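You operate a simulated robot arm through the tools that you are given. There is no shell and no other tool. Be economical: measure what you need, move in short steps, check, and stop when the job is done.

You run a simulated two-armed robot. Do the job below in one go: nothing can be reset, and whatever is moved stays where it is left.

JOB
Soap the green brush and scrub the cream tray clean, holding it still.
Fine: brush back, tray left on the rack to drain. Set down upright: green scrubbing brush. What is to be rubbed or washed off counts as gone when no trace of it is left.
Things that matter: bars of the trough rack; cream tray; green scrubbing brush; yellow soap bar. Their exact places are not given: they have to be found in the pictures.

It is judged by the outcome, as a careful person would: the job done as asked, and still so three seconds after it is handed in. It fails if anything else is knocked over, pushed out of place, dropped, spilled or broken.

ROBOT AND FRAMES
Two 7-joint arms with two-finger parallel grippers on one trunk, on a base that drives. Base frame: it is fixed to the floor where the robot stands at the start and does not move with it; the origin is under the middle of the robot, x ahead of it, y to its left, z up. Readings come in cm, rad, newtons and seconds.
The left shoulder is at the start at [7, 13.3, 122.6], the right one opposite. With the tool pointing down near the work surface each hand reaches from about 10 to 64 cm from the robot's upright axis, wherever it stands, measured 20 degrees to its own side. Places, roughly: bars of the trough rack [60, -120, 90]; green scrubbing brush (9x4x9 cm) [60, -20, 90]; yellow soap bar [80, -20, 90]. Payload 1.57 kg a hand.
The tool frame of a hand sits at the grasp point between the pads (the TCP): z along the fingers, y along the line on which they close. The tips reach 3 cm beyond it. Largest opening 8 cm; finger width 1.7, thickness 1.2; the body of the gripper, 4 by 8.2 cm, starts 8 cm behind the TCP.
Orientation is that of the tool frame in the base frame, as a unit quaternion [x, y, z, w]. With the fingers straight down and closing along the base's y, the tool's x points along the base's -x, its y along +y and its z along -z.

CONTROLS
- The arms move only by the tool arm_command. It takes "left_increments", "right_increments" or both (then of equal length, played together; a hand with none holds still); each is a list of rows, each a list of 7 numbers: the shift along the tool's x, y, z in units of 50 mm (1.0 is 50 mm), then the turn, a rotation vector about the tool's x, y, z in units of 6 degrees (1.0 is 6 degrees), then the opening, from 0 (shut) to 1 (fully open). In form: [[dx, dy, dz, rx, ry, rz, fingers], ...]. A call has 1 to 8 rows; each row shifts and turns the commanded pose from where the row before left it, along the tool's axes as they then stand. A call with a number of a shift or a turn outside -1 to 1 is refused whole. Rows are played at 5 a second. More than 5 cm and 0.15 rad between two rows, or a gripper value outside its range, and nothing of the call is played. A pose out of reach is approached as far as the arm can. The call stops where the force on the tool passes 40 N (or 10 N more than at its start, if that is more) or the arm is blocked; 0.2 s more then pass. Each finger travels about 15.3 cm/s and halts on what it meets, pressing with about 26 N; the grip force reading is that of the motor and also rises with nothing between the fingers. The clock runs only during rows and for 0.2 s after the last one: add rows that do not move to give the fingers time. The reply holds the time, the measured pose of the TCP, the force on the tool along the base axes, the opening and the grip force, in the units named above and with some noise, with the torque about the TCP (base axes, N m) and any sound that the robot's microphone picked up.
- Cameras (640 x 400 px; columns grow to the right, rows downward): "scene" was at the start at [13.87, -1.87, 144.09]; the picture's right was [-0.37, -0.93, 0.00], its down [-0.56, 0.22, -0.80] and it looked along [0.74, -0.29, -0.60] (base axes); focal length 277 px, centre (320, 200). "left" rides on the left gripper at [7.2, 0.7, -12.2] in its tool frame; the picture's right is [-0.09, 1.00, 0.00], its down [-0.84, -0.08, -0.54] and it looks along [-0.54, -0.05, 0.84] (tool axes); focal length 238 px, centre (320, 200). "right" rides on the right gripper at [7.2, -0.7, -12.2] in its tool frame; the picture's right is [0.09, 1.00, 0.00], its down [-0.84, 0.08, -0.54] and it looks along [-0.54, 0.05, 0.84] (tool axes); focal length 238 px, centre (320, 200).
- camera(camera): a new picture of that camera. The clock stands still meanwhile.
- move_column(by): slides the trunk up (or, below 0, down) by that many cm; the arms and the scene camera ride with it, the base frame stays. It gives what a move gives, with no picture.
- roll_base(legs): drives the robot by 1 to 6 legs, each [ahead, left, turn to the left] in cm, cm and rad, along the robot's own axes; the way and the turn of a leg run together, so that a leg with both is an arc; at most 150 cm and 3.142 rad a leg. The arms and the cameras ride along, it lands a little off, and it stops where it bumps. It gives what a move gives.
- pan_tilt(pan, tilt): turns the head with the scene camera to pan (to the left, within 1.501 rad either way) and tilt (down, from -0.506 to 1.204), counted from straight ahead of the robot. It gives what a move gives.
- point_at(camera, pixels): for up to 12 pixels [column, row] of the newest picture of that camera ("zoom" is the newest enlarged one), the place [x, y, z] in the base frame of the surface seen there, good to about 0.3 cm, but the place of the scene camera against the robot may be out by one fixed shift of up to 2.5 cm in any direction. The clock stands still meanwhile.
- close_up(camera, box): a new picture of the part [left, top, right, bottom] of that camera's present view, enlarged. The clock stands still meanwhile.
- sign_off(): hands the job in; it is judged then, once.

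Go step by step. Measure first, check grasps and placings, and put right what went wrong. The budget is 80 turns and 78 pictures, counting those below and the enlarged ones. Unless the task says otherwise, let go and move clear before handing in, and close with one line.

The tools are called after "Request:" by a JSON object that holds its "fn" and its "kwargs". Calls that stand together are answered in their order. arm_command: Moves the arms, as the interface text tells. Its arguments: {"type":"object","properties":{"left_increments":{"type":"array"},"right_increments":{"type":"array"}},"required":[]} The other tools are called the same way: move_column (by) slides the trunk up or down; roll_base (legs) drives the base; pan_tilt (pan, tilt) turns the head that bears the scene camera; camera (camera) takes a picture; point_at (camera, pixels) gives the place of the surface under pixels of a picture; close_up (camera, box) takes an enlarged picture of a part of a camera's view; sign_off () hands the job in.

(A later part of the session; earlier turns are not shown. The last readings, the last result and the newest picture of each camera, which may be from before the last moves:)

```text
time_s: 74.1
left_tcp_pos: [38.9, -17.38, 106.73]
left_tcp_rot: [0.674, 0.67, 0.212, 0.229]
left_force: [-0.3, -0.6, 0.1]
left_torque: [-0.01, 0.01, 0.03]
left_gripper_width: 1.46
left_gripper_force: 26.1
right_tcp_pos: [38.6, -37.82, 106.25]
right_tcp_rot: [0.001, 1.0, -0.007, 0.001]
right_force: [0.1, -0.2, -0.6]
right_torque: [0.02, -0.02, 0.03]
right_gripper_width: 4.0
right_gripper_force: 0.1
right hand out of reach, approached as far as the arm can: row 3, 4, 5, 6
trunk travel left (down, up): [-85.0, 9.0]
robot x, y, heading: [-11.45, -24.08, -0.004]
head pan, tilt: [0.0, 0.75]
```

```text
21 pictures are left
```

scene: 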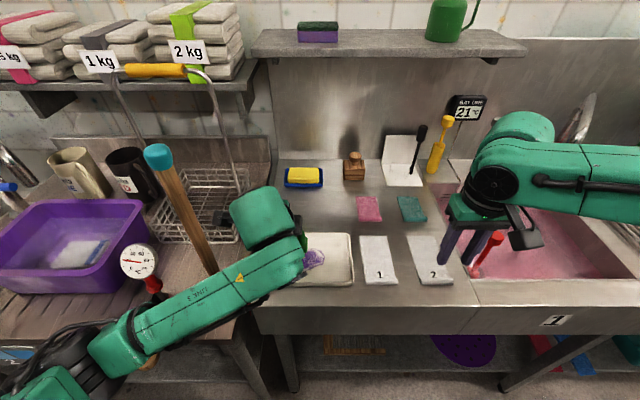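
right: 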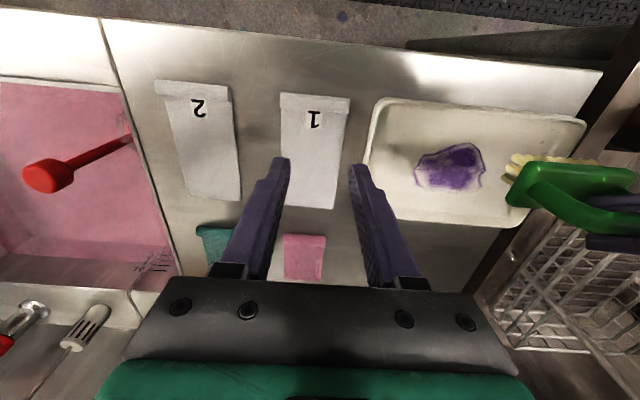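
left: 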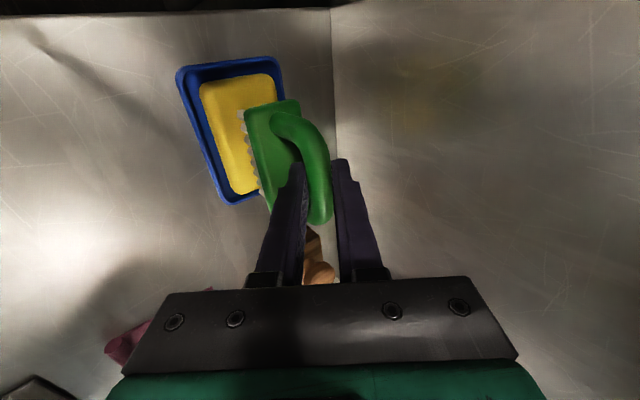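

The right hand's inboard reach is limited unless it's angled further outboard, so I'll stand the base a bit further left and forward. The left hand moves right first to stay clear of the stick.

Request:
{"fn": "arm_command", "kwargs": {"left_increments": [[-0.5, 0, 0, 0, 0, 0, 0.1], [-0.5, 0, 0, 0, 0, 0, 0.1], [-0.4, 0, 0, 0, 0, 0, 0.1]], "right_increments": [[0, -0.5, 0, 0, 0, 0, 0.5], [0, -0.3, 0, 0, 0, 0, 0.5], [0, 0, 0, 0, 0, 0, 0.5]]}}

Request:
{"fn": "roll_base", "kwargs": {"legs": [[3, 7, 0]]}}

Request:
{"fn": "arm_command", "kwargs": {"right_increments": [[0, 0, 0.6, 0, 0, 0, 0.5], [0, 0.4, 0, 0, 0, 0, 0.5], [0, 0, 0, 0, 0, 0, 0.5]]}}

Request:
{"fn": "camera", "kwargs": {"camera": "right"}}

Request:
{"fn": "camera", "kwargs": {"camera": "scene"}}

```text
time_s: 74.9
left_tcp_pos: [38.83, -24.48, 106.74]
left_tcp_rot: [0.672, 0.671, 0.212, 0.229]
left_force: [0.0, -0.2, -0.6]
left_torque: [-0.01, 0.01, -0.03]
left_gripper_width: 1.48
left_gripper_force: 26.0
right_tcp_pos: [38.7, -41.92, 106.18]
right_tcp_rot: [0.002, 1.0, -0.008, -0.001]
right_force: [-0.1, 0.0, 0.5]
right_torque: [-0.03, 0.0, -0.03]
right_gripper_width: 3.99
right_gripper_force: 0.0
trunk travel left (down, up): [-85.0, 9.0]
robot x, y, heading: [-11.29, -24.32, -0.0]
head pan, tilt: [0.0, 0.75]
```

```text
time_s: 75.9
left_tcp_pos: [41.45, -17.93, 106.82]
left_tcp_rot: [0.673, 0.669, 0.215, 0.229]
left_force: [-0.6, 0.1, -0.3]
left_torque: [0.01, -0.01, 0.02]
left_gripper_width: 1.46
left_gripper_force: 26.2
right_tcp_pos: [41.33, -35.37, 106.29]
right_tcp_rot: [0.002, 1.0, -0.005, 0.0]
right_force: [-0.7, -0.9, -0.5]
right_torque: [0.05, 0.02, -0.01]
right_gripper_width: 4.02
right_gripper_force: 0.1
trunk travel left (down, up): [-85.0, 9.0]
robot x, y, heading: [-8.17, -17.26, -0.004]
head pan, tilt: [0.0, 0.75]
```

```text
time_s: 76.7
left_tcp_pos: [41.61, -17.41, 106.69]
left_tcp_rot: [0.673, 0.67, 0.213, 0.23]
left_force: [0.3, 0.1, -0.4]
left_torque: [-0.01, 0.04, -0.01]
left_gripper_width: 1.49
left_gripper_force: 26.1
right_tcp_pos: [41.53, -33.08, 103.06]
right_tcp_rot: [0.002, 1.0, -0.008, -0.001]
right_force: [0.0, 0.2, -0.4]
right_torque: [0.01, 0.02, 0.02]
right_gripper_width: 4.03
right_gripper_force: 0.0
trunk travel left (down, up): [-85.0, 9.0]
robot x, y, heading: [-8.46, -17.64, -0.004]
head pan, tilt: [0.0, 0.75]
```

```text
20 pictures are left
```

right: 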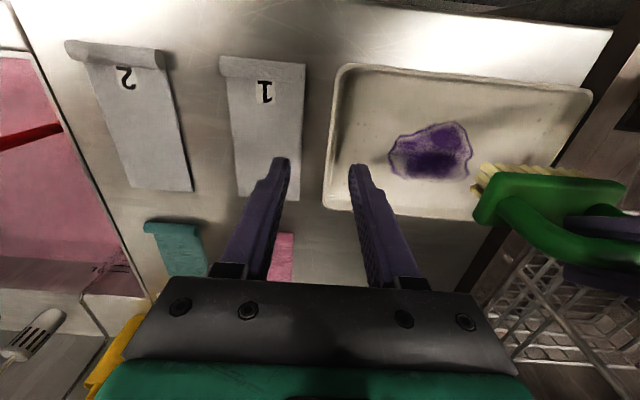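

```text
19 pictures are left
```

scene: 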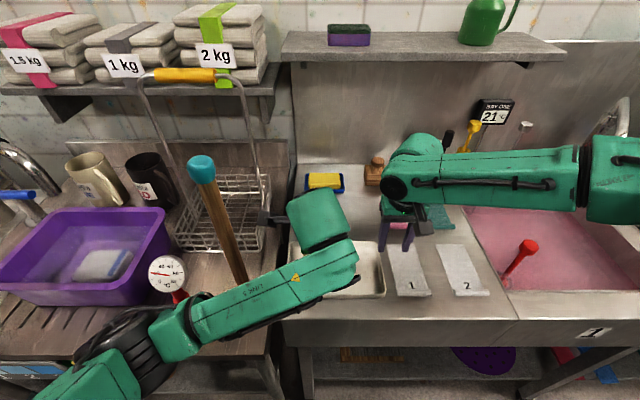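

The right hand is now over the tray's right rim (cols 325–338). I'll measure that rim exactly.

Request:
{"fn": "point_at", "kwargs": {"camera": "right", "pixels": [[337, 80], [333, 120], [330, 150], [327, 180], [325, 203], [338, 150], [345, 150], [320, 150], [428, 150], [395, 150], [468, 150], [430, 128]]}}

Request:
{"fn": "close_up", "kwargs": {"camera": "right", "box": [290, 50, 490, 220]}}

```text
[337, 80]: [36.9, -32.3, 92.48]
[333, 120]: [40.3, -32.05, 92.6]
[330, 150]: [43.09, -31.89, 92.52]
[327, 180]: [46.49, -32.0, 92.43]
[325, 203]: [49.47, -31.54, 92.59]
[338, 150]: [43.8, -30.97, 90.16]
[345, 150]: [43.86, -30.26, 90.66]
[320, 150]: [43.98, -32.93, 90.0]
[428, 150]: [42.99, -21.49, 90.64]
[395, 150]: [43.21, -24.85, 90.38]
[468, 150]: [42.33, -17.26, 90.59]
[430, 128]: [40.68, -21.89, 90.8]
```

```text
2.35 times, centred on (390, 135) of right
```

zoom: 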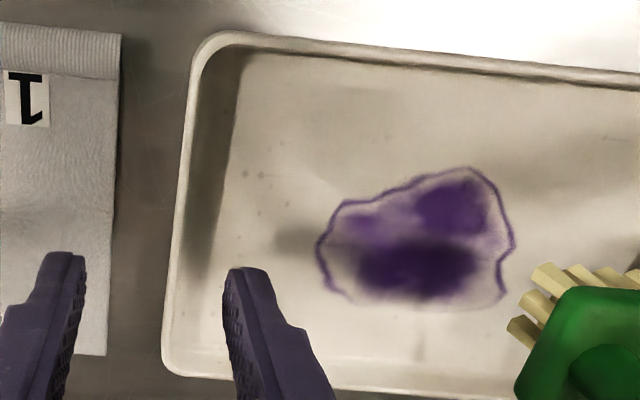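

The rim top is z=92.5 at y≈−32.0, and the stain spans x 40–46.3, y −25.5..−17. I'll straddle the rim and grip it.

Request:
{"fn": "arm_command", "kwargs": {"right_increments": [[0, 0.22, 0.4, 0, 0, 0, 0.5], [0, 0, 0.5, 0, 0, 0, 0.4], [0, 0, 0.5, 0, 0, 0, 0.35], [0, 0, 0.38, 0, 0, 0, 0.35], [0, 0, 0, 0, 0, 0, 0.2], [0, 0, 0, 0, 0, 0, 0.0], [0, 0, 0, 0, 0, 0, 0.0], [0, 0, 0, 0, 0, 0, 0.0]]}}

Request:
{"fn": "camera", "kwargs": {"camera": "right"}}

```text
time_s: 78.5
left_tcp_pos: [41.55, -17.5, 106.71]
left_tcp_rot: [0.673, 0.67, 0.213, 0.23]
left_force: [0.3, -0.1, 0.1]
left_torque: [-0.03, -0.02, 0.03]
left_gripper_width: 1.48
left_gripper_force: 26.1
right_tcp_pos: [38.55, -34.61, 96.52]
right_tcp_rot: [0.002, 1.0, -0.007, 0.0]
right_force: [-1.0, 0.2, -0.8]
right_torque: [0.03, -0.02, -0.02]
right_gripper_width: 0.0
right_gripper_force: 21.5
right hand out of reach, approached as far as the arm can: row 1, 2, 3, 4
trunk travel left (down, up): [-85.0, 9.0]
robot x, y, heading: [-8.46, -17.58, 0.002]
head pan, tilt: [0.0, 0.75]
```

```text
17 pictures are left
```

right: 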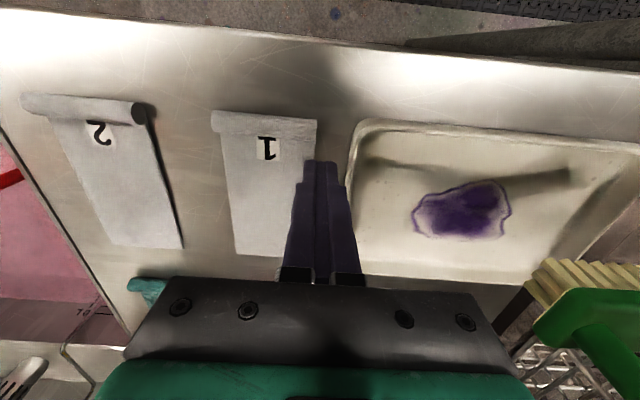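

The right hand ran out of reach going down and closed above the counter, touching nothing. A lower shoulder will help, so I'll raise both hands 9 cm, lower the trunk 9 cm and retry.

Request:
{"fn": "arm_command", "kwargs": {"right_increments": [[0, 0, -0.6, 0, 0, 0, 0.5], [0, 0, -0.6, 0, 0, 0, 0.5], [0, 0, -0.6, 0, 0, 0, 0.5], [0, 0, 0, 0, 0, 0, 0.5]], "left_increments": [[0, 0.36, -0.48, 0, 0, 0, 0.1], [0, 0.36, -0.48, 0, 0, 0, 0.1], [0, 0.36, -0.48, 0, 0, 0, 0.1], [0, 0, 0, 0, 0, 0, 0.1]]}}

Request:
{"fn": "move_column", "kwargs": {"by": -9}}

Request:
{"fn": "arm_command", "kwargs": {"right_increments": [[-0.2, 0.2, 0, 0, 0, 0, 0.5], [-0.2, 0.3, 0, 0, 0, 0, 0.5], [0, 0, 0, 0, 0, 0, 0.5]]}}

```text
time_s: 79.5
left_tcp_pos: [41.66, -17.42, 115.7]
left_tcp_rot: [0.673, 0.67, 0.212, 0.229]
left_force: [-0.2, -0.2, -0.3]
left_torque: [-0.01, 0.01, -0.01]
left_gripper_width: 1.5
left_gripper_force: 25.8
right_tcp_pos: [38.59, -34.3, 105.62]
right_tcp_rot: [0.0, 1.0, -0.008, -0.001]
right_force: [0.3, 0.3, -0.4]
right_torque: [0.0, 0.0, 0.02]
right_gripper_width: 4.03
right_gripper_force: 0.1
trunk travel left (down, up): [-85.0, 9.0]
robot x, y, heading: [-8.6, -17.17, 0.001]
head pan, tilt: [0.0, 0.75]
```

```text
time_s: 80.8
left_tcp_pos: [41.58, -17.4, 106.73]
left_tcp_rot: [0.673, 0.671, 0.213, 0.229]
left_force: [-0.5, -0.4, 0.4]
left_torque: [-0.01, 0.0, -0.01]
left_gripper_width: 1.48
left_gripper_force: 25.8
right_tcp_pos: [38.56, -34.22, 96.6]
right_tcp_rot: [0.002, 1.0, -0.007, -0.002]
right_force: [0.4, -0.8, 0.9]
right_torque: [0.0, -0.02, -0.01]
right_gripper_width: 3.99
right_gripper_force: 0.1
trunk travel left (down, up): [-76.0, 18.0]
robot x, y, heading: [-8.46, -17.27, 0.002]
head pan, tilt: [0.0, 0.75]
```

```text
time_s: 81.6
left_tcp_pos: [41.73, -17.4, 106.66]
left_tcp_rot: [0.674, 0.67, 0.213, 0.229]
left_force: [0.7, 0.0, -0.5]
left_torque: [-0.03, 0.02, 0.03]
left_gripper_width: 1.48
left_gripper_force: 25.9
right_tcp_pos: [40.54, -31.7, 96.47]
right_tcp_rot: [0.001, 1.0, -0.007, -0.001]
right_force: [0.6, -0.1, -0.3]
right_torque: [0.0, -0.01, -0.01]
right_gripper_width: 4.0
right_gripper_force: 0.1
trunk travel left (down, up): [-76.0, 18.0]
robot x, y, heading: [-8.35, -17.69, -0.002]
head pan, tilt: [0.0, 0.75]
```

Now it reaches (40.5,−31.7,96.5). I'll descend 2.5 cm astride the rim and close.

Request:
{"fn": "arm_command", "kwargs": {"right_increments": [[0, -0.05, 0.25, 0, 0, 0, 0.5], [0, 0, 0.25, 0, 0, 0, 0.5], [0, 0, 0, 0, 0, 0, 0.3], [0, 0, 0, 0, 0, 0, 0.1], [0, 0, 0, 0, 0, 0, 0.0], [0, 0, 0, 0, 0, 0, 0.0], [0, 0, 0, 0, 0, 0, 0.0]]}}

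Request:
{"fn": "camera", "kwargs": {"camera": "right"}}

```text
time_s: 83.2
left_tcp_pos: [41.78, -17.37, 106.63]
left_tcp_rot: [0.674, 0.67, 0.213, 0.228]
left_force: [0.5, 1.1, -0.5]
left_torque: [0.0, -0.01, 0.01]
left_gripper_width: 1.47
left_gripper_force: 26.3
right_tcp_pos: [40.41, -32.32, 93.93]
right_tcp_rot: [0.002, 1.0, -0.007, 0.0]
right_force: [1.3, 0.2, 0.7]
right_torque: [0.17, -0.03, 0.03]
right_gripper_width: 0.32
right_gripper_force: 24.2
trunk travel left (down, up): [-76.0, 18.0]
robot x, y, heading: [-8.74, -17.47, 0.001]
head pan, tilt: [0.0, 0.75]
```

```text
16 pictures are left
```

right: 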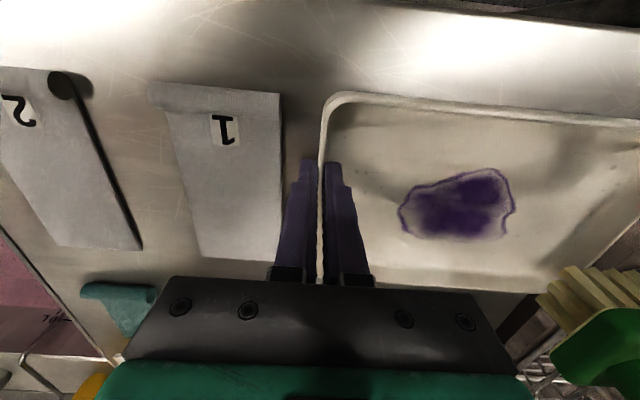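

The tray rim is firmly gripped (0.32 cm). I'll bring the brush over the stain, just above the floor of the tray.

Request:
{"fn": "arm_command", "kwargs": {"left_increments": [[-0.41, -0.34, 0.55, 0, 0, 0, 0.1], [-0.41, -0.3, 0.53, 0, 0, 0, 0.1], [0, 0, 0, 0, 0, 0, 0.1]], "right_increments": [[0, 0, 0, 0, 0, 0, 0], [0, 0, 0, 0, 0, 0, 0], [0, 0, 0, 0, 0, 0, 0]]}}

Request:
{"fn": "arm_command", "kwargs": {"left_increments": [[0, -0.06, 0.08, 0, 0, 0, 0.1], [0, -0.024, 0.032, 0, 0, 0, 0.1], [0, -0.024, 0.032, 0, 0, 0, 0.1], [0, 0, 0, 0, 0, 0, 0.1]]}}

Request:
{"fn": "camera", "kwargs": {"camera": "right"}}

```text
time_s: 84.0
left_tcp_pos: [42.24, -21.64, 100.32]
left_tcp_rot: [0.673, 0.67, 0.212, 0.229]
left_force: [0.0, -0.8, 0.0]
left_torque: [-0.01, 0.03, 0.01]
left_gripper_width: 1.47
left_gripper_force: 26.0
right_tcp_pos: [40.61, -32.2, 93.84]
right_tcp_rot: [0.002, 1.0, -0.008, -0.001]
right_force: [0.8, -0.2, 1.3]
right_torque: [0.15, 0.0, 0.04]
right_gripper_width: 0.38
right_gripper_force: 24.1
trunk travel left (down, up): [-76.0, 18.0]
robot x, y, heading: [-8.3, -17.26, -0.003]
head pan, tilt: [0.0, 0.75]
```

```text
time_s: 85.0
left_tcp_pos: [42.14, -21.58, 99.46]
left_tcp_rot: [0.674, 0.67, 0.213, 0.229]
left_force: [0.2, 0.5, 0.0]
left_torque: [-0.01, -0.02, -0.03]
left_gripper_width: 1.48
left_gripper_force: 25.6
right_tcp_pos: [40.57, -32.27, 94.02]
right_tcp_rot: [0.001, 1.0, -0.008, -0.001]
right_force: [0.4, -1.0, 2.0]
right_torque: [0.19, 0.0, 0.0]
right_gripper_width: 0.33
right_gripper_force: 24.7
trunk travel left (down, up): [-76.0, 18.0]
robot x, y, heading: [-8.24, -17.39, 0.002]
head pan, tilt: [0.0, 0.75]
```

```text
15 pictures are left
```

right: 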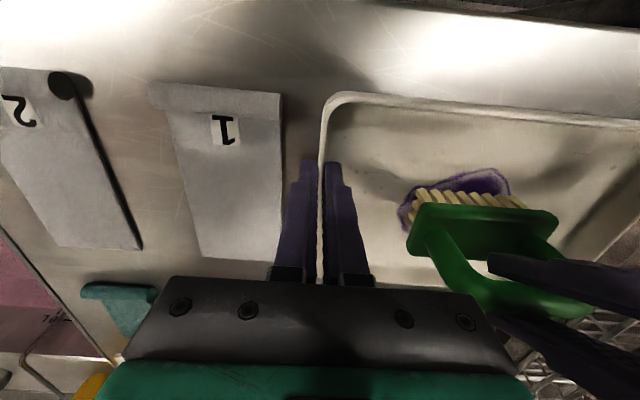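

No contact yet at z=99.5, as expected (contact is near 98.7). I'll lower another 0.9 cm.

Request:
{"fn": "arm_command", "kwargs": {"left_increments": [[0, -0.035, 0.048, 0, 0, 0, 0.1], [0, -0.035, 0.048, 0, 0, 0, 0.1], [0, -0.035, 0.048, 0, 0, 0, 0.1], [0, 0, 0, 0, 0, 0, 0.1]]}}

```text
time_s: 86.0
left_tcp_pos: [42.35, -21.65, 98.75]
left_tcp_rot: [0.674, 0.67, 0.213, 0.23]
left_force: [-0.6, -0.8, -0.6]
left_torque: [0.02, 0.03, 0.01]
left_gripper_width: 1.45
left_gripper_force: 26.0
right_tcp_pos: [40.46, -32.22, 93.96]
right_tcp_rot: [0.002, 1.0, -0.009, -0.001]
right_force: [1.1, -1.6, 1.9]
right_torque: [0.17, -0.04, 0.02]
right_gripper_width: 0.35
right_gripper_force: 24.2
trunk travel left (down, up): [-76.0, 18.0]
robot x, y, heading: [-8.35, -17.44, 0.002]
head pan, tilt: [0.0, 0.75]
```

Still no contact, so 0.5 cm further down.

Request:
{"fn": "arm_command", "kwargs": {"left_increments": [[0, -0.03, 0.04, 0, 0, 0, 0.1], [0, -0.03, 0.04, 0, 0, 0, 0.1], [0, 0, 0, 0, 0, 0, 0.1]]}}

```text
time_s: 86.8
left_tcp_pos: [42.23, -21.76, 98.51]
left_tcp_rot: [0.673, 0.669, 0.213, 0.233]
left_force: [-1.5, 0.2, 19.9]
left_torque: [0.35, -0.13, -0.04]
left_gripper_width: 1.49
left_gripper_force: 26.1
right_tcp_pos: [40.3, -32.2, 93.97]
right_tcp_rot: [0.001, 1.0, -0.008, 0.0]
right_force: [2.4, 1.0, -8.1]
right_torque: [0.17, -0.07, -0.1]
right_gripper_width: 0.34
right_gripper_force: 24.5
trunk travel left (down, up): [-76.0, 18.0]
robot x, y, heading: [-8.61, -17.17, 0.0]
head pan, tilt: [0.0, 0.75]
```

Contact at 20 N. I'll ease off slightly and scrub along x with ±3 cm strokes.

Request:
{"fn": "arm_command", "kwargs": {"left_increments": [[0, 0.012, -0.016, 0, 0, 0, 0.1], [0, 0.24, 0.178, 0, 0, 0, 0.1], [0, 0.24, 0.178, 0, 0, 0, 0.1], [0, -0.24, -0.178, 0, 0, 0, 0.1], [0, -0.24, -0.178, 0, 0, 0, 0.1], [0, -0.24, -0.178, 0, 0, 0, 0.1], [0, -0.24, -0.178, 0, 0, 0, 0.1], [0, 0.24, 0.178, 0, 0, 0, 0.1]]}}

Request:
{"fn": "arm_command", "kwargs": {"left_increments": [[0.12, 0.24, 0.178, 0, 0, 0, 0.1], [0.12, 0.24, 0.178, 0, 0, 0, 0.1], [0, 0.24, 0.178, 0, 0, 0, 0.1], [0, -0.24, -0.178, 0, 0, 0, 0.1], [0, -0.24, -0.178, 0, 0, 0, 0.1], [0, -0.24, -0.178, 0, 0, 0, 0.1], [0, -0.24, -0.178, 0, 0, 0, 0.1], [0, 0.24, 0.178, 0, 0, 0, 0.1]]}}

Request:
{"fn": "camera", "kwargs": {"camera": "right"}}

```text
time_s: 88.6
left_tcp_pos: [40.81, -21.64, 98.23]
left_tcp_rot: [0.673, 0.67, 0.212, 0.228]
left_force: [-0.7, -0.2, -0.5]
left_torque: [0.02, 0.0, 0.01]
left_gripper_width: 1.46
left_gripper_force: 26.1
right_tcp_pos: [40.59, -32.2, 94.0]
right_tcp_rot: [0.001, 1.0, -0.007, 0.001]
right_force: [1.4, 0.3, 0.4]
right_torque: [0.16, -0.08, 0.07]
right_gripper_width: 0.3
right_gripper_force: 24.5
trunk travel left (down, up): [-76.0, 18.0]
robot x, y, heading: [-8.57, -17.22, -0.006]
head pan, tilt: [0.0, 0.75]
```

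```text
time_s: 90.4
left_tcp_pos: [40.81, -20.42, 98.29]
left_tcp_rot: [0.674, 0.669, 0.213, 0.23]
left_force: [0.4, 0.6, -0.9]
left_torque: [-0.02, -0.03, -0.01]
left_gripper_width: 1.5
left_gripper_force: 26.2
right_tcp_pos: [40.52, -32.31, 93.91]
right_tcp_rot: [0.001, 1.0, -0.007, -0.002]
right_force: [0.2, -0.2, 2.4]
right_torque: [0.14, 0.02, 0.03]
right_gripper_width: 0.33
right_gripper_force: 24.4
trunk travel left (down, up): [-76.0, 18.0]
robot x, y, heading: [-8.35, -17.45, -0.005]
head pan, tilt: [0.0, 0.75]
```

```text
14 pictures are left
```

right: 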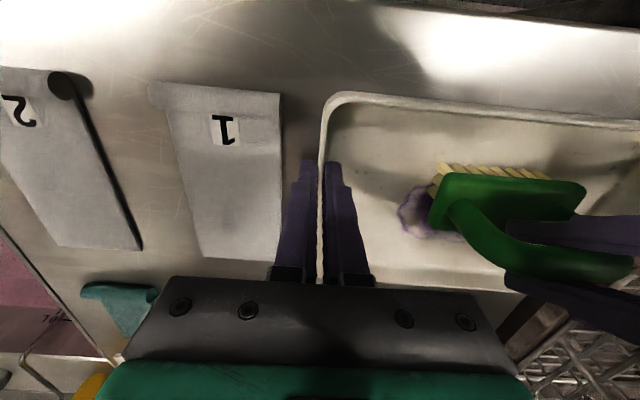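

The upper part of the stain is gone and some remains at (412,215). The brush has lost contact, so I'll press lower and shift toward −y.

Request:
{"fn": "arm_command", "kwargs": {"left_increments": [[-0.25, 0, 0, 0, 0, 0, 0.1], [-0.25, 0, 0, 0, 0, 0, 0.1], [0, -0.024, 0.032, 0, 0, 0, 0.1], [0, -0.018, 0.024, 0, 0, 0, 0.1], [0, 0, 0, 0, 0, 0, 0.1]]}}

```text
time_s: 91.6
left_tcp_pos: [40.78, -22.82, 97.96]
left_tcp_rot: [0.673, 0.67, 0.213, 0.229]
left_force: [0.3, -1.1, 0.1]
left_torque: [0.03, 0.01, -0.02]
left_gripper_width: 1.5
left_gripper_force: 25.7
right_tcp_pos: [40.44, -32.18, 93.95]
right_tcp_rot: [0.003, 1.0, -0.008, -0.001]
right_force: [-0.1, 1.3, 2.0]
right_torque: [0.21, 0.01, -0.02]
right_gripper_width: 0.33
right_gripper_force: 24.8
trunk travel left (down, up): [-76.0, 18.0]
robot x, y, heading: [-8.33, -17.45, -0.001]
head pan, tilt: [0.0, 0.75]
```

Still free at 97.96. I'll go down in 0.2 cm steps.

Request:
{"fn": "arm_command", "kwargs": {"left_increments": [[0, -0.024, 0.032, 0, 0, 0, 0.1], [0, -0.024, 0.032, 0, 0, 0, 0.1], [0, 0, 0, 0, 0, 0, 0.1]]}}

Request:
{"fn": "camera", "kwargs": {"camera": "left"}}

```text
time_s: 92.4
left_tcp_pos: [40.68, -22.93, 97.97]
left_tcp_rot: [0.672, 0.669, 0.213, 0.233]
left_force: [3.7, 0.5, 27.3]
left_torque: [0.11, -0.07, -0.11]
left_gripper_width: 1.52
left_gripper_force: 25.9
right_tcp_pos: [40.33, -32.24, 93.94]
right_tcp_rot: [0.001, 1.0, -0.008, -0.001]
right_force: [0.7, 0.3, -9.1]
right_torque: [0.19, -0.58, -0.06]
right_gripper_width: 0.35
right_gripper_force: 24.8
trunk travel left (down, up): [-76.0, 18.0]
robot x, y, heading: [-8.44, -17.28, -0.002]
head pan, tilt: [0.0, 0.75]
```

```text
13 pictures are left
```

left: 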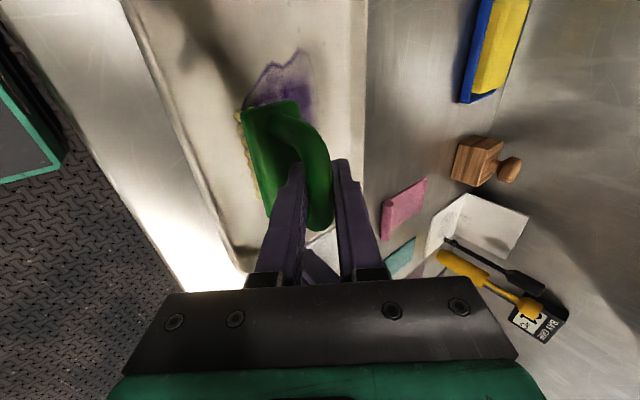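

27 N on contact. I'll ease slightly and scrub here from x≈39 to 45.5.

Request:
{"fn": "arm_command", "kwargs": {"left_increments": [[0, 0.01, -0.013, 0, 0, 0, 0.1], [0, 0.24, 0.178, 0, 0, 0, 0.1], [0, 0.24, 0.178, 0, 0, 0, 0.1], [0, 0.24, 0.178, 0, 0, 0, 0.1], [0, -0.24, -0.178, 0, 0, 0, 0.1], [0, -0.24, -0.178, 0, 0, 0, 0.1], [0, -0.24, -0.178, 0, 0, 0, 0.1], [0, 0.24, 0.178, 0, 0, 0, 0.1]]}}

```text
time_s: 94.2
left_tcp_pos: [42.43, -23.06, 97.57]
left_tcp_rot: [0.674, 0.67, 0.211, 0.229]
left_force: [-0.4, 0.3, -0.8]
left_torque: [0.04, 0.01, -0.01]
left_gripper_width: 1.49
left_gripper_force: 26.1
right_tcp_pos: [40.66, -32.09, 93.97]
right_tcp_rot: [0.001, 1.0, -0.006, 0.001]
right_force: [0.4, 0.1, 2.7]
right_torque: [0.15, 0.14, 0.01]
right_gripper_width: 0.33
right_gripper_force: 24.6
trunk travel left (down, up): [-76.0, 18.0]
robot x, y, heading: [-8.57, -17.18, -0.002]
head pan, tilt: [0.0, 0.75]
```

Contact is lost again at 97.6, so the brush may be turning or sliding in the grip. I'll lift it slightly and look.

Request:
{"fn": "arm_command", "kwargs": {"left_increments": [[0.4, 0.24, -0.32, 0, 0, 0, 0.1], [0.4, 0.24, -0.32, 0, 0, 0, 0.1], [0, 0, 0, 0, 0, 0, 0.1]]}}

Request:
{"fn": "camera", "kwargs": {"camera": "right"}}

Request:
{"fn": "close_up", "kwargs": {"camera": "left", "box": [160, 40, 400, 260]}}

```text
time_s: 95.0
left_tcp_pos: [42.48, -18.84, 101.58]
left_tcp_rot: [0.674, 0.67, 0.212, 0.229]
left_force: [0.0, 0.0, -0.6]
left_torque: [-0.01, -0.01, 0.0]
left_gripper_width: 1.49
left_gripper_force: 26.3
right_tcp_pos: [40.47, -32.2, 93.9]
right_tcp_rot: [0.002, 1.0, -0.007, 0.0]
right_force: [0.6, 0.1, 2.1]
right_torque: [0.15, -0.07, -0.01]
right_gripper_width: 0.35
right_gripper_force: 24.3
trunk travel left (down, up): [-76.0, 18.0]
robot x, y, heading: [-8.23, -17.57, 0.004]
head pan, tilt: [0.0, 0.75]
```

```text
12 pictures are left
```

right: 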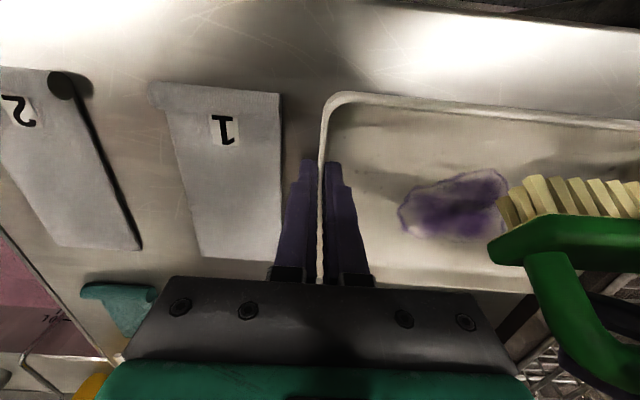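

```text
1.82 times, centred on (280, 150) of left
```

zoom: 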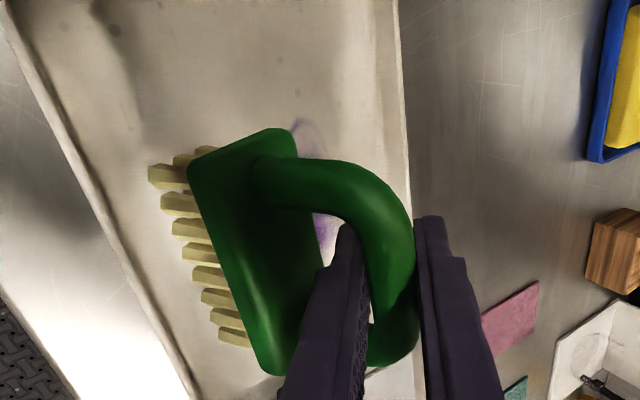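

The brush has turned about its handle bar, with the bristles swung toward the robot. I'll measure the plate's tilt so I can compensate with the hand.

Request:
{"fn": "point_at", "kwargs": {"camera": "zoom", "pixels": [[200, 170], [280, 140], [215, 220], [255, 150], [240, 290], [275, 360], [245, 165], [160, 172], [230, 335], [340, 175]]}}

```text
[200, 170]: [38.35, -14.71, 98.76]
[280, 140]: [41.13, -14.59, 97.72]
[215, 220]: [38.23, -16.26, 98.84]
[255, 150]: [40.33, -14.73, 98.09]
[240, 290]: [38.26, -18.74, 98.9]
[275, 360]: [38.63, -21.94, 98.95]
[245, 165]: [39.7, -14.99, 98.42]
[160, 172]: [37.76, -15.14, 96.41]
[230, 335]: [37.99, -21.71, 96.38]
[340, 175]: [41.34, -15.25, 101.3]
```

The plate is tilted 20.5°. I'll rotate the hand by the same amount to level the bristles, and then scrub only along y, in line with the bar, so it doesn't turn again.

Request:
{"fn": "arm_command", "kwargs": {"left_increments": [[0, 0, 0, -1, 0, 0, 0.05], [0, 0, 0, -1, 0, 0, 0.05], [0, 0, 0, -1, 0, 0, 0.05], [0, 0, 0, -0.4, 0, 0, 0.05], [0, 0, 0, 0, 0, 0, 0.05]]}}

Request:
{"fn": "camera", "kwargs": {"camera": "scene"}}

```text
time_s: 96.2
left_tcp_pos: [42.32, -18.86, 101.64]
left_tcp_rot: [0.622, 0.622, 0.327, 0.345]
left_force: [-0.7, 0.8, -0.2]
left_torque: [-0.02, 0.0, 0.0]
left_gripper_width: 1.5
left_gripper_force: 25.5
right_tcp_pos: [40.56, -32.18, 93.98]
right_tcp_rot: [0.002, 1.0, -0.008, 0.0]
right_force: [0.7, 0.1, 2.9]
right_torque: [0.18, -0.05, -0.02]
right_gripper_width: 0.31
right_gripper_force: 24.2
trunk travel left (down, up): [-76.0, 18.0]
robot x, y, heading: [-8.47, -17.06, 0.0]
head pan, tilt: [0.0, 0.75]
```

```text
10 pictures are left
```

scene: 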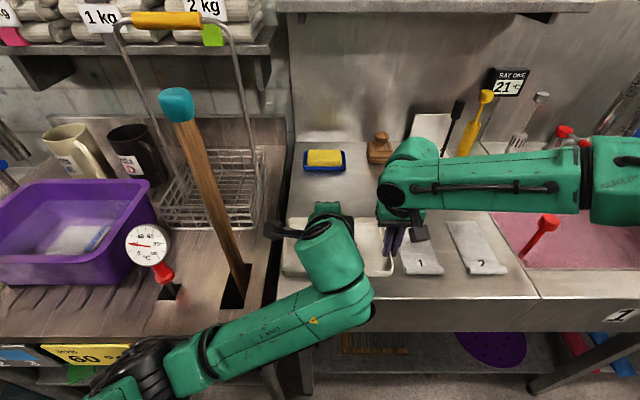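

The hand has levelled to a 57° tilt and the forearm is clear of the stick. I'll lower onto the stain again.

Request:
{"fn": "arm_command", "kwargs": {"left_increments": [[-0.25, -0.28, 0.064, 0, 0, 0, 0.05], [-0.25, -0.28, 0.064, 0, 0, 0, 0.05], [0, -0.04, 0.026, 0, 0, 0, 0.05], [0, -0.033, 0.022, 0, 0, 0, 0.05], [0, 0, 0, 0, 0, 0, 0.05]]}}

```text
time_s: 97.4
left_tcp_pos: [41.47, -21.35, 98.57]
left_tcp_rot: [0.622, 0.622, 0.328, 0.344]
left_force: [0.0, -0.1, 0.4]
left_torque: [-0.01, -0.04, -0.01]
left_gripper_width: 1.49
left_gripper_force: 26.0
right_tcp_pos: [40.59, -32.16, 94.07]
right_tcp_rot: [0.001, 1.0, -0.009, 0.001]
right_force: [0.3, -0.1, 3.2]
right_torque: [0.18, 0.01, -0.03]
right_gripper_width: 0.33
right_gripper_force: 24.7
trunk travel left (down, up): [-76.0, 18.0]
robot x, y, heading: [-8.5, -17.45, -0.008]
head pan, tilt: [0.0, 0.75]
```

I'll lower 0.15 cm twice and check.

Request:
{"fn": "arm_command", "kwargs": {"left_increments": [[0, -0.025, 0.0165, 0, 0, 0, 0.05], [0, -0.025, 0.0165, 0, 0, 0, 0.05], [0, 0, 0, 0, 0, 0, 0.05]]}}

```text
time_s: 98.2
left_tcp_pos: [41.18, -21.43, 98.25]
left_tcp_rot: [0.622, 0.622, 0.328, 0.345]
left_force: [-0.4, 0.4, 0.1]
left_torque: [0.0, -0.03, -0.03]
left_gripper_width: 1.46
left_gripper_force: 26.7
right_tcp_pos: [40.55, -32.16, 93.93]
right_tcp_rot: [0.002, 1.0, -0.008, 0.0]
right_force: [-0.2, 0.3, 2.2]
right_torque: [0.17, 0.03, -0.07]
right_gripper_width: 0.34
right_gripper_force: 24.1
trunk travel left (down, up): [-76.0, 18.0]
robot x, y, heading: [-8.25, -17.29, -0.001]
head pan, tilt: [0.0, 0.75]
```

Still free. Four 0.1 cm steps next; the force reading and the 40 N stop protect it.

Request:
{"fn": "arm_command", "kwargs": {"left_increments": [[0, -0.02, 0.013, 0, 0, 0, 0.05], [0, -0.02, 0.013, 0, 0, 0, 0.05], [0, -0.017, 0.011, 0, 0, 0, 0.05], [0, 0, 0, 0, 0, 0, 0.05]]}}

Request:
{"fn": "close_up", "kwargs": {"camera": "left", "box": [160, 20, 400, 260]}}

```text
time_s: 99.2
left_tcp_pos: [41.36, -21.4, 97.91]
left_tcp_rot: [0.622, 0.622, 0.328, 0.345]
left_force: [-0.3, -0.1, -0.5]
left_torque: [0.02, -0.01, 0.03]
left_gripper_width: 1.48
left_gripper_force: 25.8
right_tcp_pos: [40.48, -32.23, 93.94]
right_tcp_rot: [0.002, 1.0, -0.008, -0.001]
right_force: [-0.1, -0.1, 2.8]
right_torque: [0.18, 0.0, -0.02]
right_gripper_width: 0.34
right_gripper_force: 24.6
trunk travel left (down, up): [-76.0, 18.0]
robot x, y, heading: [-8.21, -17.29, -0.0]
head pan, tilt: [0.0, 0.75]
```

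```text
1.67 times, centred on (280, 140) of left
```

zoom: 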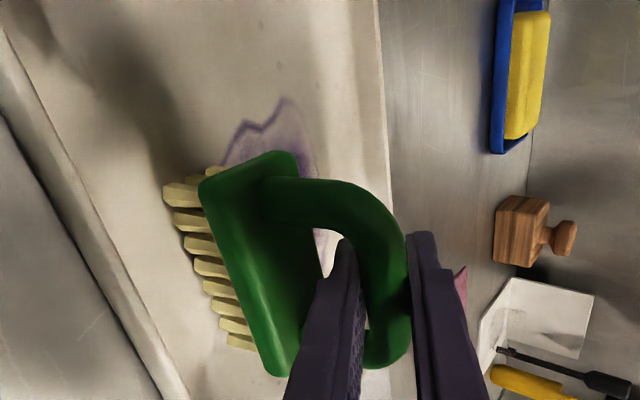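

I'll measure the plate level and the bristle height directly.

Request:
{"fn": "point_at", "kwargs": {"camera": "zoom", "pixels": [[210, 190], [285, 165], [225, 250], [260, 175], [275, 365], [172, 205], [232, 342], [195, 262], [380, 230], [150, 180]]}}

```text
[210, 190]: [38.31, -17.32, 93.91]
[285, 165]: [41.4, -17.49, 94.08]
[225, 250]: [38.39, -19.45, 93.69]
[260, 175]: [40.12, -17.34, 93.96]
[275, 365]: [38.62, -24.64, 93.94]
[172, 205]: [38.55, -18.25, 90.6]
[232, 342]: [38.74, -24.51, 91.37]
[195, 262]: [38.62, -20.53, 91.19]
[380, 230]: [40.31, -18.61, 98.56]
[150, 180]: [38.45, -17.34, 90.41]
```

The plate is now level and the bristles are just touching, with the brush centre at x≈40.1. I'll move to x≈41.3, press lightly, and scrub along y.

Request:
{"fn": "arm_command", "kwargs": {"left_increments": [[0, 0.12, 0.18, 0, 0, 0, 0.05], [0, -0.028, 0.018, 0, 0, 0, 0.05], [0.25, 0, 0, 0, 0, 0, 0.05], [0.25, 0, 0, 0, 0, 0, 0.05], [-0.25, 0, 0, 0, 0, 0, 0.05], [-0.25, 0, 0, 0, 0, 0, 0.05], [-0.25, 0, 0, 0, 0, 0, 0.05], [-0.2, 0, 0, 0, 0, 0, 0.05]]}}

```text
time_s: 101.0
left_tcp_pos: [42.42, -23.65, 97.77]
left_tcp_rot: [0.622, 0.622, 0.328, 0.344]
left_force: [0.5, -0.2, -0.7]
left_torque: [0.01, 0.02, 0.0]
left_gripper_width: 1.48
left_gripper_force: 26.7
right_tcp_pos: [40.46, -32.09, 93.8]
right_tcp_rot: [0.001, 1.0, -0.007, -0.001]
right_force: [-0.2, -0.9, 2.3]
right_torque: [0.17, 0.04, -0.03]
right_gripper_width: 0.34
right_gripper_force: 24.7
trunk travel left (down, up): [-76.0, 18.0]
robot x, y, heading: [-8.19, -17.73, -0.002]
head pan, tilt: [0.0, 0.75]
```

Still no force, so 0.25 cm lower and a stroke back.

Request:
{"fn": "arm_command", "kwargs": {"left_increments": [[0, -0.021, 0.014, 0, 0, 0, 0.05], [0, -0.021, 0.014, 0, 0, 0, 0.05], [0.25, 0, 0, 0, 0, 0, 0.05], [0.25, 0, 0, 0, 0, 0, 0.05]]}}

```text
time_s: 102.0
left_tcp_pos: [42.3, -21.23, 97.66]
left_tcp_rot: [0.622, 0.621, 0.328, 0.346]
left_force: [-1.1, -3.0, 12.6]
left_torque: [0.14, -0.05, -0.01]
left_gripper_width: 1.51
left_gripper_force: 25.7
right_tcp_pos: [40.39, -32.15, 93.98]
right_tcp_rot: [0.002, 1.0, -0.007, 0.0]
right_force: [1.0, 4.9, -3.2]
right_torque: [0.2, 0.16, -0.07]
right_gripper_width: 0.35
right_gripper_force: 24.4
trunk travel left (down, up): [-76.0, 18.0]
robot x, y, heading: [-7.92, -17.48, -0.002]
head pan, tilt: [0.0, 0.75]
```

12.6 N of contact. Now zigzag strokes along y, creeping forward in x.

Request:
{"fn": "arm_command", "kwargs": {"left_increments": [[0.3, 0, 0, 0, 0, 0, 0.05], [0.3, 0, 0, 0, 0, 0, 0.05], [-0.4, 0, 0, 0, 0, 0, 0.05], [-0.4, 0, 0, 0, 0, 0, 0.05], [-0.3, 0, 0, 0, 0, 0, 0.05], [0.3, 0.033, 0.05, 0, 0, 0, 0.05], [0.4, 0.033, 0.05, 0, 0, 0, 0.05], [0.4, 0.033, 0.05, 0, 0, 0, 0.05]]}}

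Request:
{"fn": "arm_command", "kwargs": {"left_increments": [[-0.4, 0.033, 0.05, 0, 0, 0, 0.05], [-0.4, 0.033, 0.05, 0, 0, 0, 0.05], [-0.3, 0.033, 0.05, 0, 0, 0, 0.05], [0.4, 0.033, 0.05, 0, 0, 0, 0.05], [0.4, 0.033, 0.05, 0, 0, 0, 0.05], [0.3, 0.033, 0.05, 0, 0, 0, 0.05], [-0.4, 0.033, 0.05, 0, 0, 0, 0.05], [-0.4, 0.033, 0.05, 0, 0, 0, 0.05]]}}

Request:
{"fn": "arm_command", "kwargs": {"left_increments": [[-0.3, 0.033, 0.05, 0, 0, 0, 0.05], [0.4, 0.033, 0.05, 0, 0, 0, 0.05], [0.4, 0.033, 0.05, 0, 0, 0, 0.05], [0.3, 0, 0, 0, 0, 0, 0.05], [-0.4, 0, 0, 0, 0, 0, 0.05], [-0.4, 0, 0, 0, 0, 0, 0.05], [0.1, 0, 0, 0, 0, 0, 0.05]]}}

Request:
{"fn": "close_up", "kwargs": {"camera": "right", "box": [300, 80, 640, 292]}}

```text
time_s: 103.8
left_tcp_pos: [43.31, -18.47, 97.64]
left_tcp_rot: [0.622, 0.621, 0.327, 0.347]
left_force: [-0.7, -2.0, 9.2]
left_torque: [0.17, 0.04, 0.02]
left_gripper_width: 1.47
left_gripper_force: 25.9
right_tcp_pos: [40.37, -32.16, 93.93]
right_tcp_rot: [0.002, 1.0, -0.007, 0.0]
right_force: [1.2, 1.5, -1.3]
right_torque: [0.16, 0.33, -0.06]
right_gripper_width: 0.32
right_gripper_force: 24.3
trunk travel left (down, up): [-76.0, 18.0]
robot x, y, heading: [-8.25, -17.26, -0.007]
head pan, tilt: [0.0, 0.75]
```

```text
time_s: 105.6
left_tcp_pos: [45.72, -22.23, 97.46]
left_tcp_rot: [0.623, 0.621, 0.327, 0.345]
left_force: [-0.1, 0.6, 3.9]
left_torque: [0.21, -0.03, 0.01]
left_gripper_width: 1.47
left_gripper_force: 26.1
right_tcp_pos: [40.59, -32.2, 93.96]
right_tcp_rot: [0.001, 1.0, -0.006, 0.0]
right_force: [0.9, -1.8, 0.3]
right_torque: [0.13, -0.08, -0.05]
right_gripper_width: 0.36
right_gripper_force: 24.3
trunk travel left (down, up): [-76.0, 18.0]
robot x, y, heading: [-8.25, -17.49, 0.002]
head pan, tilt: [0.0, 0.75]
```

```text
time_s: 107.2
left_tcp_pos: [46.6, -21.76, 97.48]
left_tcp_rot: [0.622, 0.621, 0.327, 0.346]
left_force: [-0.3, -1.9, 5.5]
left_torque: [0.05, 0.0, 0.01]
left_gripper_width: 1.51
left_gripper_force: 25.7
right_tcp_pos: [40.4, -32.19, 94.1]
right_tcp_rot: [0.002, 1.0, -0.007, 0.0]
right_force: [0.6, 1.0, 0.2]
right_torque: [0.18, -0.04, -0.05]
right_gripper_width: 0.34
right_gripper_force: 24.8
trunk travel left (down, up): [-76.0, 18.0]
robot x, y, heading: [-8.6, -17.52, -0.002]
head pan, tilt: [0.0, 0.75]
```

```text
1.88 times, centred on (470, 186) of right
```

zoom: 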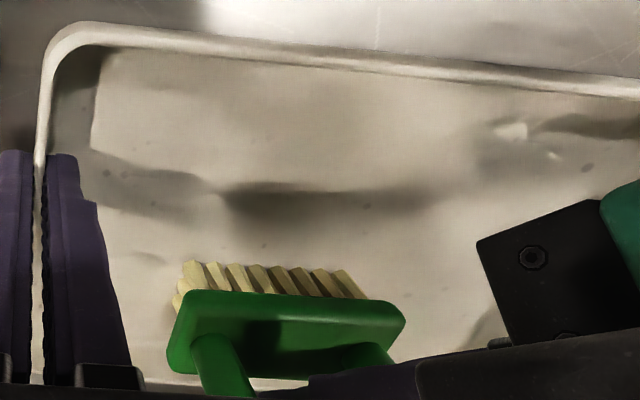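

The stain looks gone where I can see; only shadows remain. I'll zigzag once more back over it, lift clear and inspect.

Request:
{"fn": "arm_command", "kwargs": {"left_increments": [[-0.3, -0.01, 0.007, 0, 0, 0, 0.05], [-0.2, -0.05, -0.08, 0, 0, 0, 0.05], [0.45, -0.05, -0.08, 0, 0, 0, 0.05], [0.45, -0.05, -0.08, 0, 0, 0, 0.05], [0.35, -0.05, -0.08, 0, 0, 0, 0.05], [-0.45, -0.05, -0.08, 0, 0, 0, 0.05], [-0.45, -0.05, -0.08, 0, 0, 0, 0.05], [-0.4, -0.05, -0.08, 0, 0, 0, 0.05]]}}

Request:
{"fn": "arm_command", "kwargs": {"left_increments": [[0.45, -0.05, -0.08, 0, 0, 0, 0.05], [0.45, -0.05, -0.08, 0, 0, 0, 0.05], [0.3, 0, 0, 0, 0, 0, 0.05], [0, 0.6, -0.4, 0, 0, 0, 0.05], [0, 0.6, -0.4, 0, 0, 0, 0.05], [0, 0.45, 0.69, 0, 0, 0, 0.05], [0, 0.45, 0.69, 0, 0, 0, 0.05], [0, 0.45, 0.69, 0, 0, 0, 0.05]]}}

Request:
{"fn": "close_up", "kwargs": {"camera": "right", "box": [300, 80, 640, 292]}}

```text
time_s: 109.0
left_tcp_pos: [43.25, -24.44, 97.56]
left_tcp_rot: [0.622, 0.621, 0.329, 0.345]
left_force: [-0.4, -0.4, 2.3]
left_torque: [0.05, 0.01, 0.0]
left_gripper_width: 1.5
left_gripper_force: 25.9
right_tcp_pos: [40.51, -32.22, 93.96]
right_tcp_rot: [0.002, 1.0, -0.007, 0.0]
right_force: [0.0, 0.5, 0.3]
right_torque: [0.19, 0.01, 0.01]
right_gripper_width: 0.33
right_gripper_force: 24.3
trunk travel left (down, up): [-76.0, 18.0]
robot x, y, heading: [-8.56, -17.49, -0.002]
head pan, tilt: [0.0, 0.75]
```

```text
time_s: 110.8
left_tcp_pos: [54.85, -18.49, 104.7]
left_tcp_rot: [0.623, 0.622, 0.328, 0.344]
left_force: [0.4, -0.6, -0.9]
left_torque: [-0.01, 0.01, -0.05]
left_gripper_width: 1.49
left_gripper_force: 26.1
right_tcp_pos: [40.5, -32.11, 93.94]
right_tcp_rot: [0.002, 1.0, -0.007, -0.001]
right_force: [1.6, -0.6, 3.0]
right_torque: [0.17, 0.2, 0.0]
right_gripper_width: 0.33
right_gripper_force: 24.5
trunk travel left (down, up): [-76.0, 18.0]
robot x, y, heading: [-8.57, -17.38, -0.004]
head pan, tilt: [0.0, 0.75]
```

```text
1.88 times, centred on (470, 186) of right
```

zoom: 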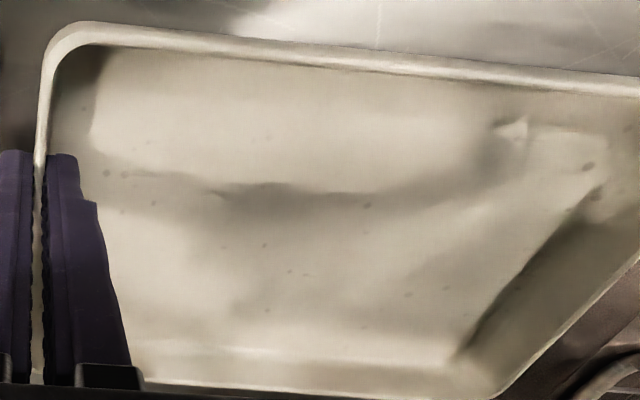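

The tray is clean. The right hand still grips the rim, so I'll test whether it can carry the tray alone by raising the trunk 4 cm.

Request:
{"fn": "move_column", "kwargs": {"by": 4}}

Request:
{"fn": "camera", "kwargs": {"camera": "right"}}

Request:
{"fn": "point_at", "kwargs": {"camera": "right", "pixels": [[340, 100], [420, 105], [500, 110], [600, 118], [420, 180], [520, 180], [580, 150], [45, 175]]}}

```text
time_s: 111.6
left_tcp_pos: [54.84, -18.58, 108.66]
left_tcp_rot: [0.623, 0.622, 0.327, 0.344]
left_force: [0.5, 0.3, -0.6]
left_torque: [0.02, -0.03, -0.02]
left_gripper_width: 1.48
left_gripper_force: 25.9
right_tcp_pos: [40.51, -32.32, 97.87]
right_tcp_rot: [0.002, 1.0, -0.008, -0.001]
right_force: [0.0, 0.4, -0.2]
right_torque: [-0.14, 0.04, 0.0]
right_gripper_width: 0.33
right_gripper_force: 24.4
trunk travel left (down, up): [-80.0, 14.0]
robot x, y, heading: [-8.36, -17.26, -0.003]
head pan, tilt: [0.0, 0.75]
```

```text
6 pictures are left
```

right: 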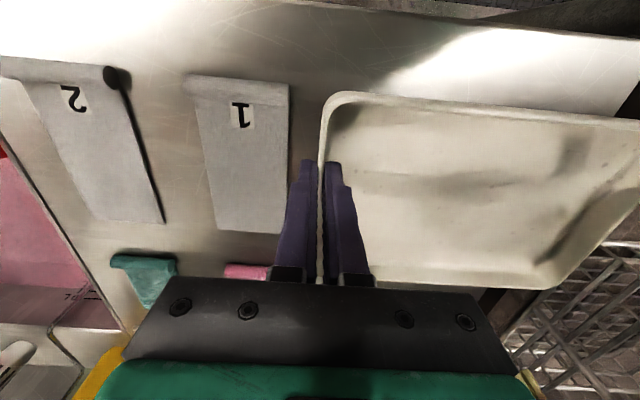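

```text
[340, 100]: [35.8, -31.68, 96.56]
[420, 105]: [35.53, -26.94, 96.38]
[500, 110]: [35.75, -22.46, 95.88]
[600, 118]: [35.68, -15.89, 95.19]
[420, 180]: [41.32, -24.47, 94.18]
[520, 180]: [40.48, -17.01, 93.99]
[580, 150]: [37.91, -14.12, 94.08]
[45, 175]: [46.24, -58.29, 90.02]
```

The tray lifts nearly level in the right hand, so it can be carried. I'll raise it to full height, back off, drive right to face the rack, and look.

Request:
{"fn": "move_column", "kwargs": {"by": 14}}

Request:
{"fn": "roll_base", "kwargs": {"legs": [[-8, 0, 0], [0, -47, 0], [0, -47, 0]]}}

Request:
{"fn": "arm_command", "kwargs": {"left_increments": [[0.5, 0.4, -0.26, 0, 0, 0, 0.05], [0.5, 0.4, -0.26, 0, 0, 0, 0.05], [0, 0, 0, 0, 0, 0, 0.05]]}}

Request:
{"fn": "pan_tilt", "kwargs": {"pan": -0.2, "tilt": 0.75}}

Request:
{"fn": "camera", "kwargs": {"camera": "scene"}}

Request:
{"fn": "camera", "kwargs": {"camera": "right"}}

```text
time_s: 113.3
left_tcp_pos: [54.81, -18.59, 122.77]
left_tcp_rot: [0.622, 0.622, 0.328, 0.344]
left_force: [0.3, 0.3, -0.6]
left_torque: [0.03, 0.01, 0.01]
left_gripper_width: 1.49
left_gripper_force: 26.7
right_tcp_pos: [40.62, -32.25, 111.95]
right_tcp_rot: [0.001, 1.0, -0.008, 0.0]
right_force: [0.4, -0.2, -1.9]
right_torque: [-0.11, 0.02, 0.0]
right_gripper_width: 0.35
right_gripper_force: 24.7
trunk travel left (down, up): [-94.0, 0.0]
robot x, y, heading: [-8.76, -17.47, -0.001]
head pan, tilt: [0.0, 0.75]
```

```text
time_s: 119.1
left_tcp_pos: [47.41, -111.25, 122.76]
left_tcp_rot: [0.619, 0.626, 0.328, 0.343]
left_force: [-0.3, 0.9, -0.5]
left_torque: [-0.02, 0.01, -0.02]
left_gripper_width: 1.48
left_gripper_force: 26.1
right_tcp_pos: [33.17, -125.09, 111.92]
right_tcp_rot: [-0.004, 1.0, -0.009, -0.001]
right_force: [-0.2, -0.1, -0.2]
right_torque: [-0.15, 0.04, 0.01]
right_gripper_width: 0.35
right_gripper_force: 24.7
trunk travel left (down, up): [-94.0, 0.0]
robot x, y, heading: [-15.46, -110.95, 0.009]
head pan, tilt: [0.0, 0.75]
```

```text
time_s: 119.9
left_tcp_pos: [47.55, -106.45, 127.31]
left_tcp_rot: [0.62, 0.624, 0.329, 0.343]
left_force: [-0.1, -0.2, -0.4]
left_torque: [0.03, 0.0, -0.01]
left_gripper_width: 1.46
left_gripper_force: 25.4
right_tcp_pos: [33.24, -125.41, 111.92]
right_tcp_rot: [-0.004, 1.0, -0.007, 0.0]
right_force: [0.3, -1.0, -1.2]
right_torque: [-0.11, 0.04, -0.01]
right_gripper_width: 0.35
right_gripper_force: 24.1
trunk travel left (down, up): [-94.0, 0.0]
robot x, y, heading: [-15.43, -110.95, 0.006]
head pan, tilt: [0.0, 0.75]
```

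```text
time_s: 120.7
left_tcp_pos: [47.59, -106.33, 127.31]
left_tcp_rot: [0.619, 0.624, 0.33, 0.343]
left_force: [0.1, 1.1, -1.1]
left_torque: [0.0, 0.01, 0.01]
left_gripper_width: 1.49
left_gripper_force: 25.4
right_tcp_pos: [33.22, -125.36, 111.95]
right_tcp_rot: [-0.004, 1.0, -0.008, -0.001]
right_force: [-0.2, 0.0, -0.9]
right_torque: [-0.09, -0.04, 0.02]
right_gripper_width: 0.32
right_gripper_force: 24.6
trunk travel left (down, up): [-94.0, 0.0]
robot x, y, heading: [-15.68, -110.85, 0.011]
head pan, tilt: [-0.201, 0.75]
```

```text
5 pictures are left
```

scene: 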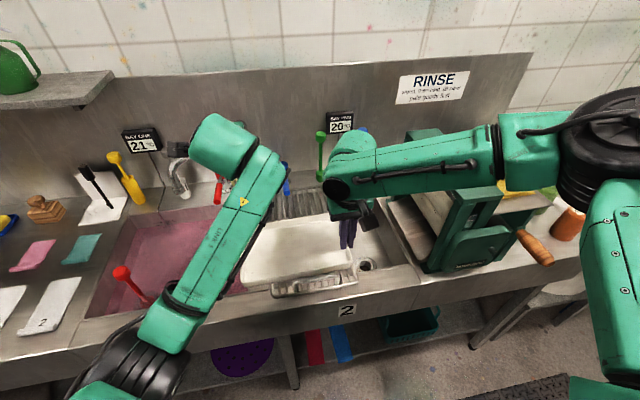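

```text
4 pictures are left
```

right: 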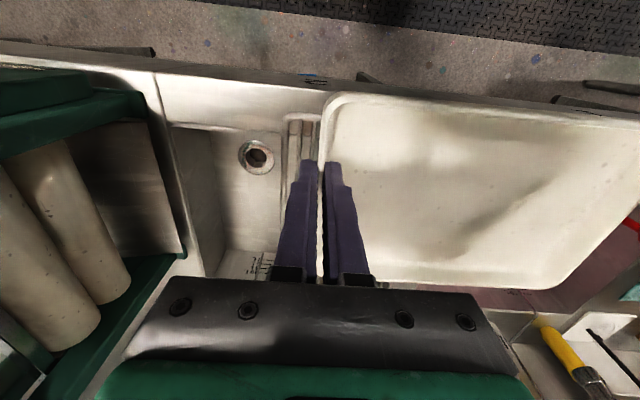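

The tray is in front of the rack, but the right forearm passes over the roller machine, which matters for lowering. I'll measure the rack, machine and forearm.

Request:
{"fn": "point_at", "kwargs": {"camera": "scene", "pixels": [[275, 215], [318, 205], [270, 292], [350, 285], [292, 190], [445, 133], [470, 185], [440, 268], [480, 165], [600, 130], [420, 160], [350, 195]]}}

Request:
{"fn": "point_at", "kwargs": {"camera": "right", "pixels": [[292, 120], [292, 200], [286, 250], [345, 110], [600, 140], [550, 285], [330, 285], [140, 100], [180, 250], [100, 100], [530, 320]]}}

```text
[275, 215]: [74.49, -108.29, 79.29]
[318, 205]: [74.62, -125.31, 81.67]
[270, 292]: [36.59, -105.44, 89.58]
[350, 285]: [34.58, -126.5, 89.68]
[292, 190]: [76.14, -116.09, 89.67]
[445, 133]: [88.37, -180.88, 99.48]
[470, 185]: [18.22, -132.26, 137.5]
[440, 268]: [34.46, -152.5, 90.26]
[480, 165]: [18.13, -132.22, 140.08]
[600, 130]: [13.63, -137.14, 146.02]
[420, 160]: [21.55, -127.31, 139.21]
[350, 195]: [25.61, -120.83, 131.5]
```

```text
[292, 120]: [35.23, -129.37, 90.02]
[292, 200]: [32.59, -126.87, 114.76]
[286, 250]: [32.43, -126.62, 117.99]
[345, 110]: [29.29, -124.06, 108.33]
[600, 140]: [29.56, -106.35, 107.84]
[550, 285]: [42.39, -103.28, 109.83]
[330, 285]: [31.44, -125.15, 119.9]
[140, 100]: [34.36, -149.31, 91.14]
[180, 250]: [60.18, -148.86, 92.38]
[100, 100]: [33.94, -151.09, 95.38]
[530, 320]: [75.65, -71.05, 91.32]
```

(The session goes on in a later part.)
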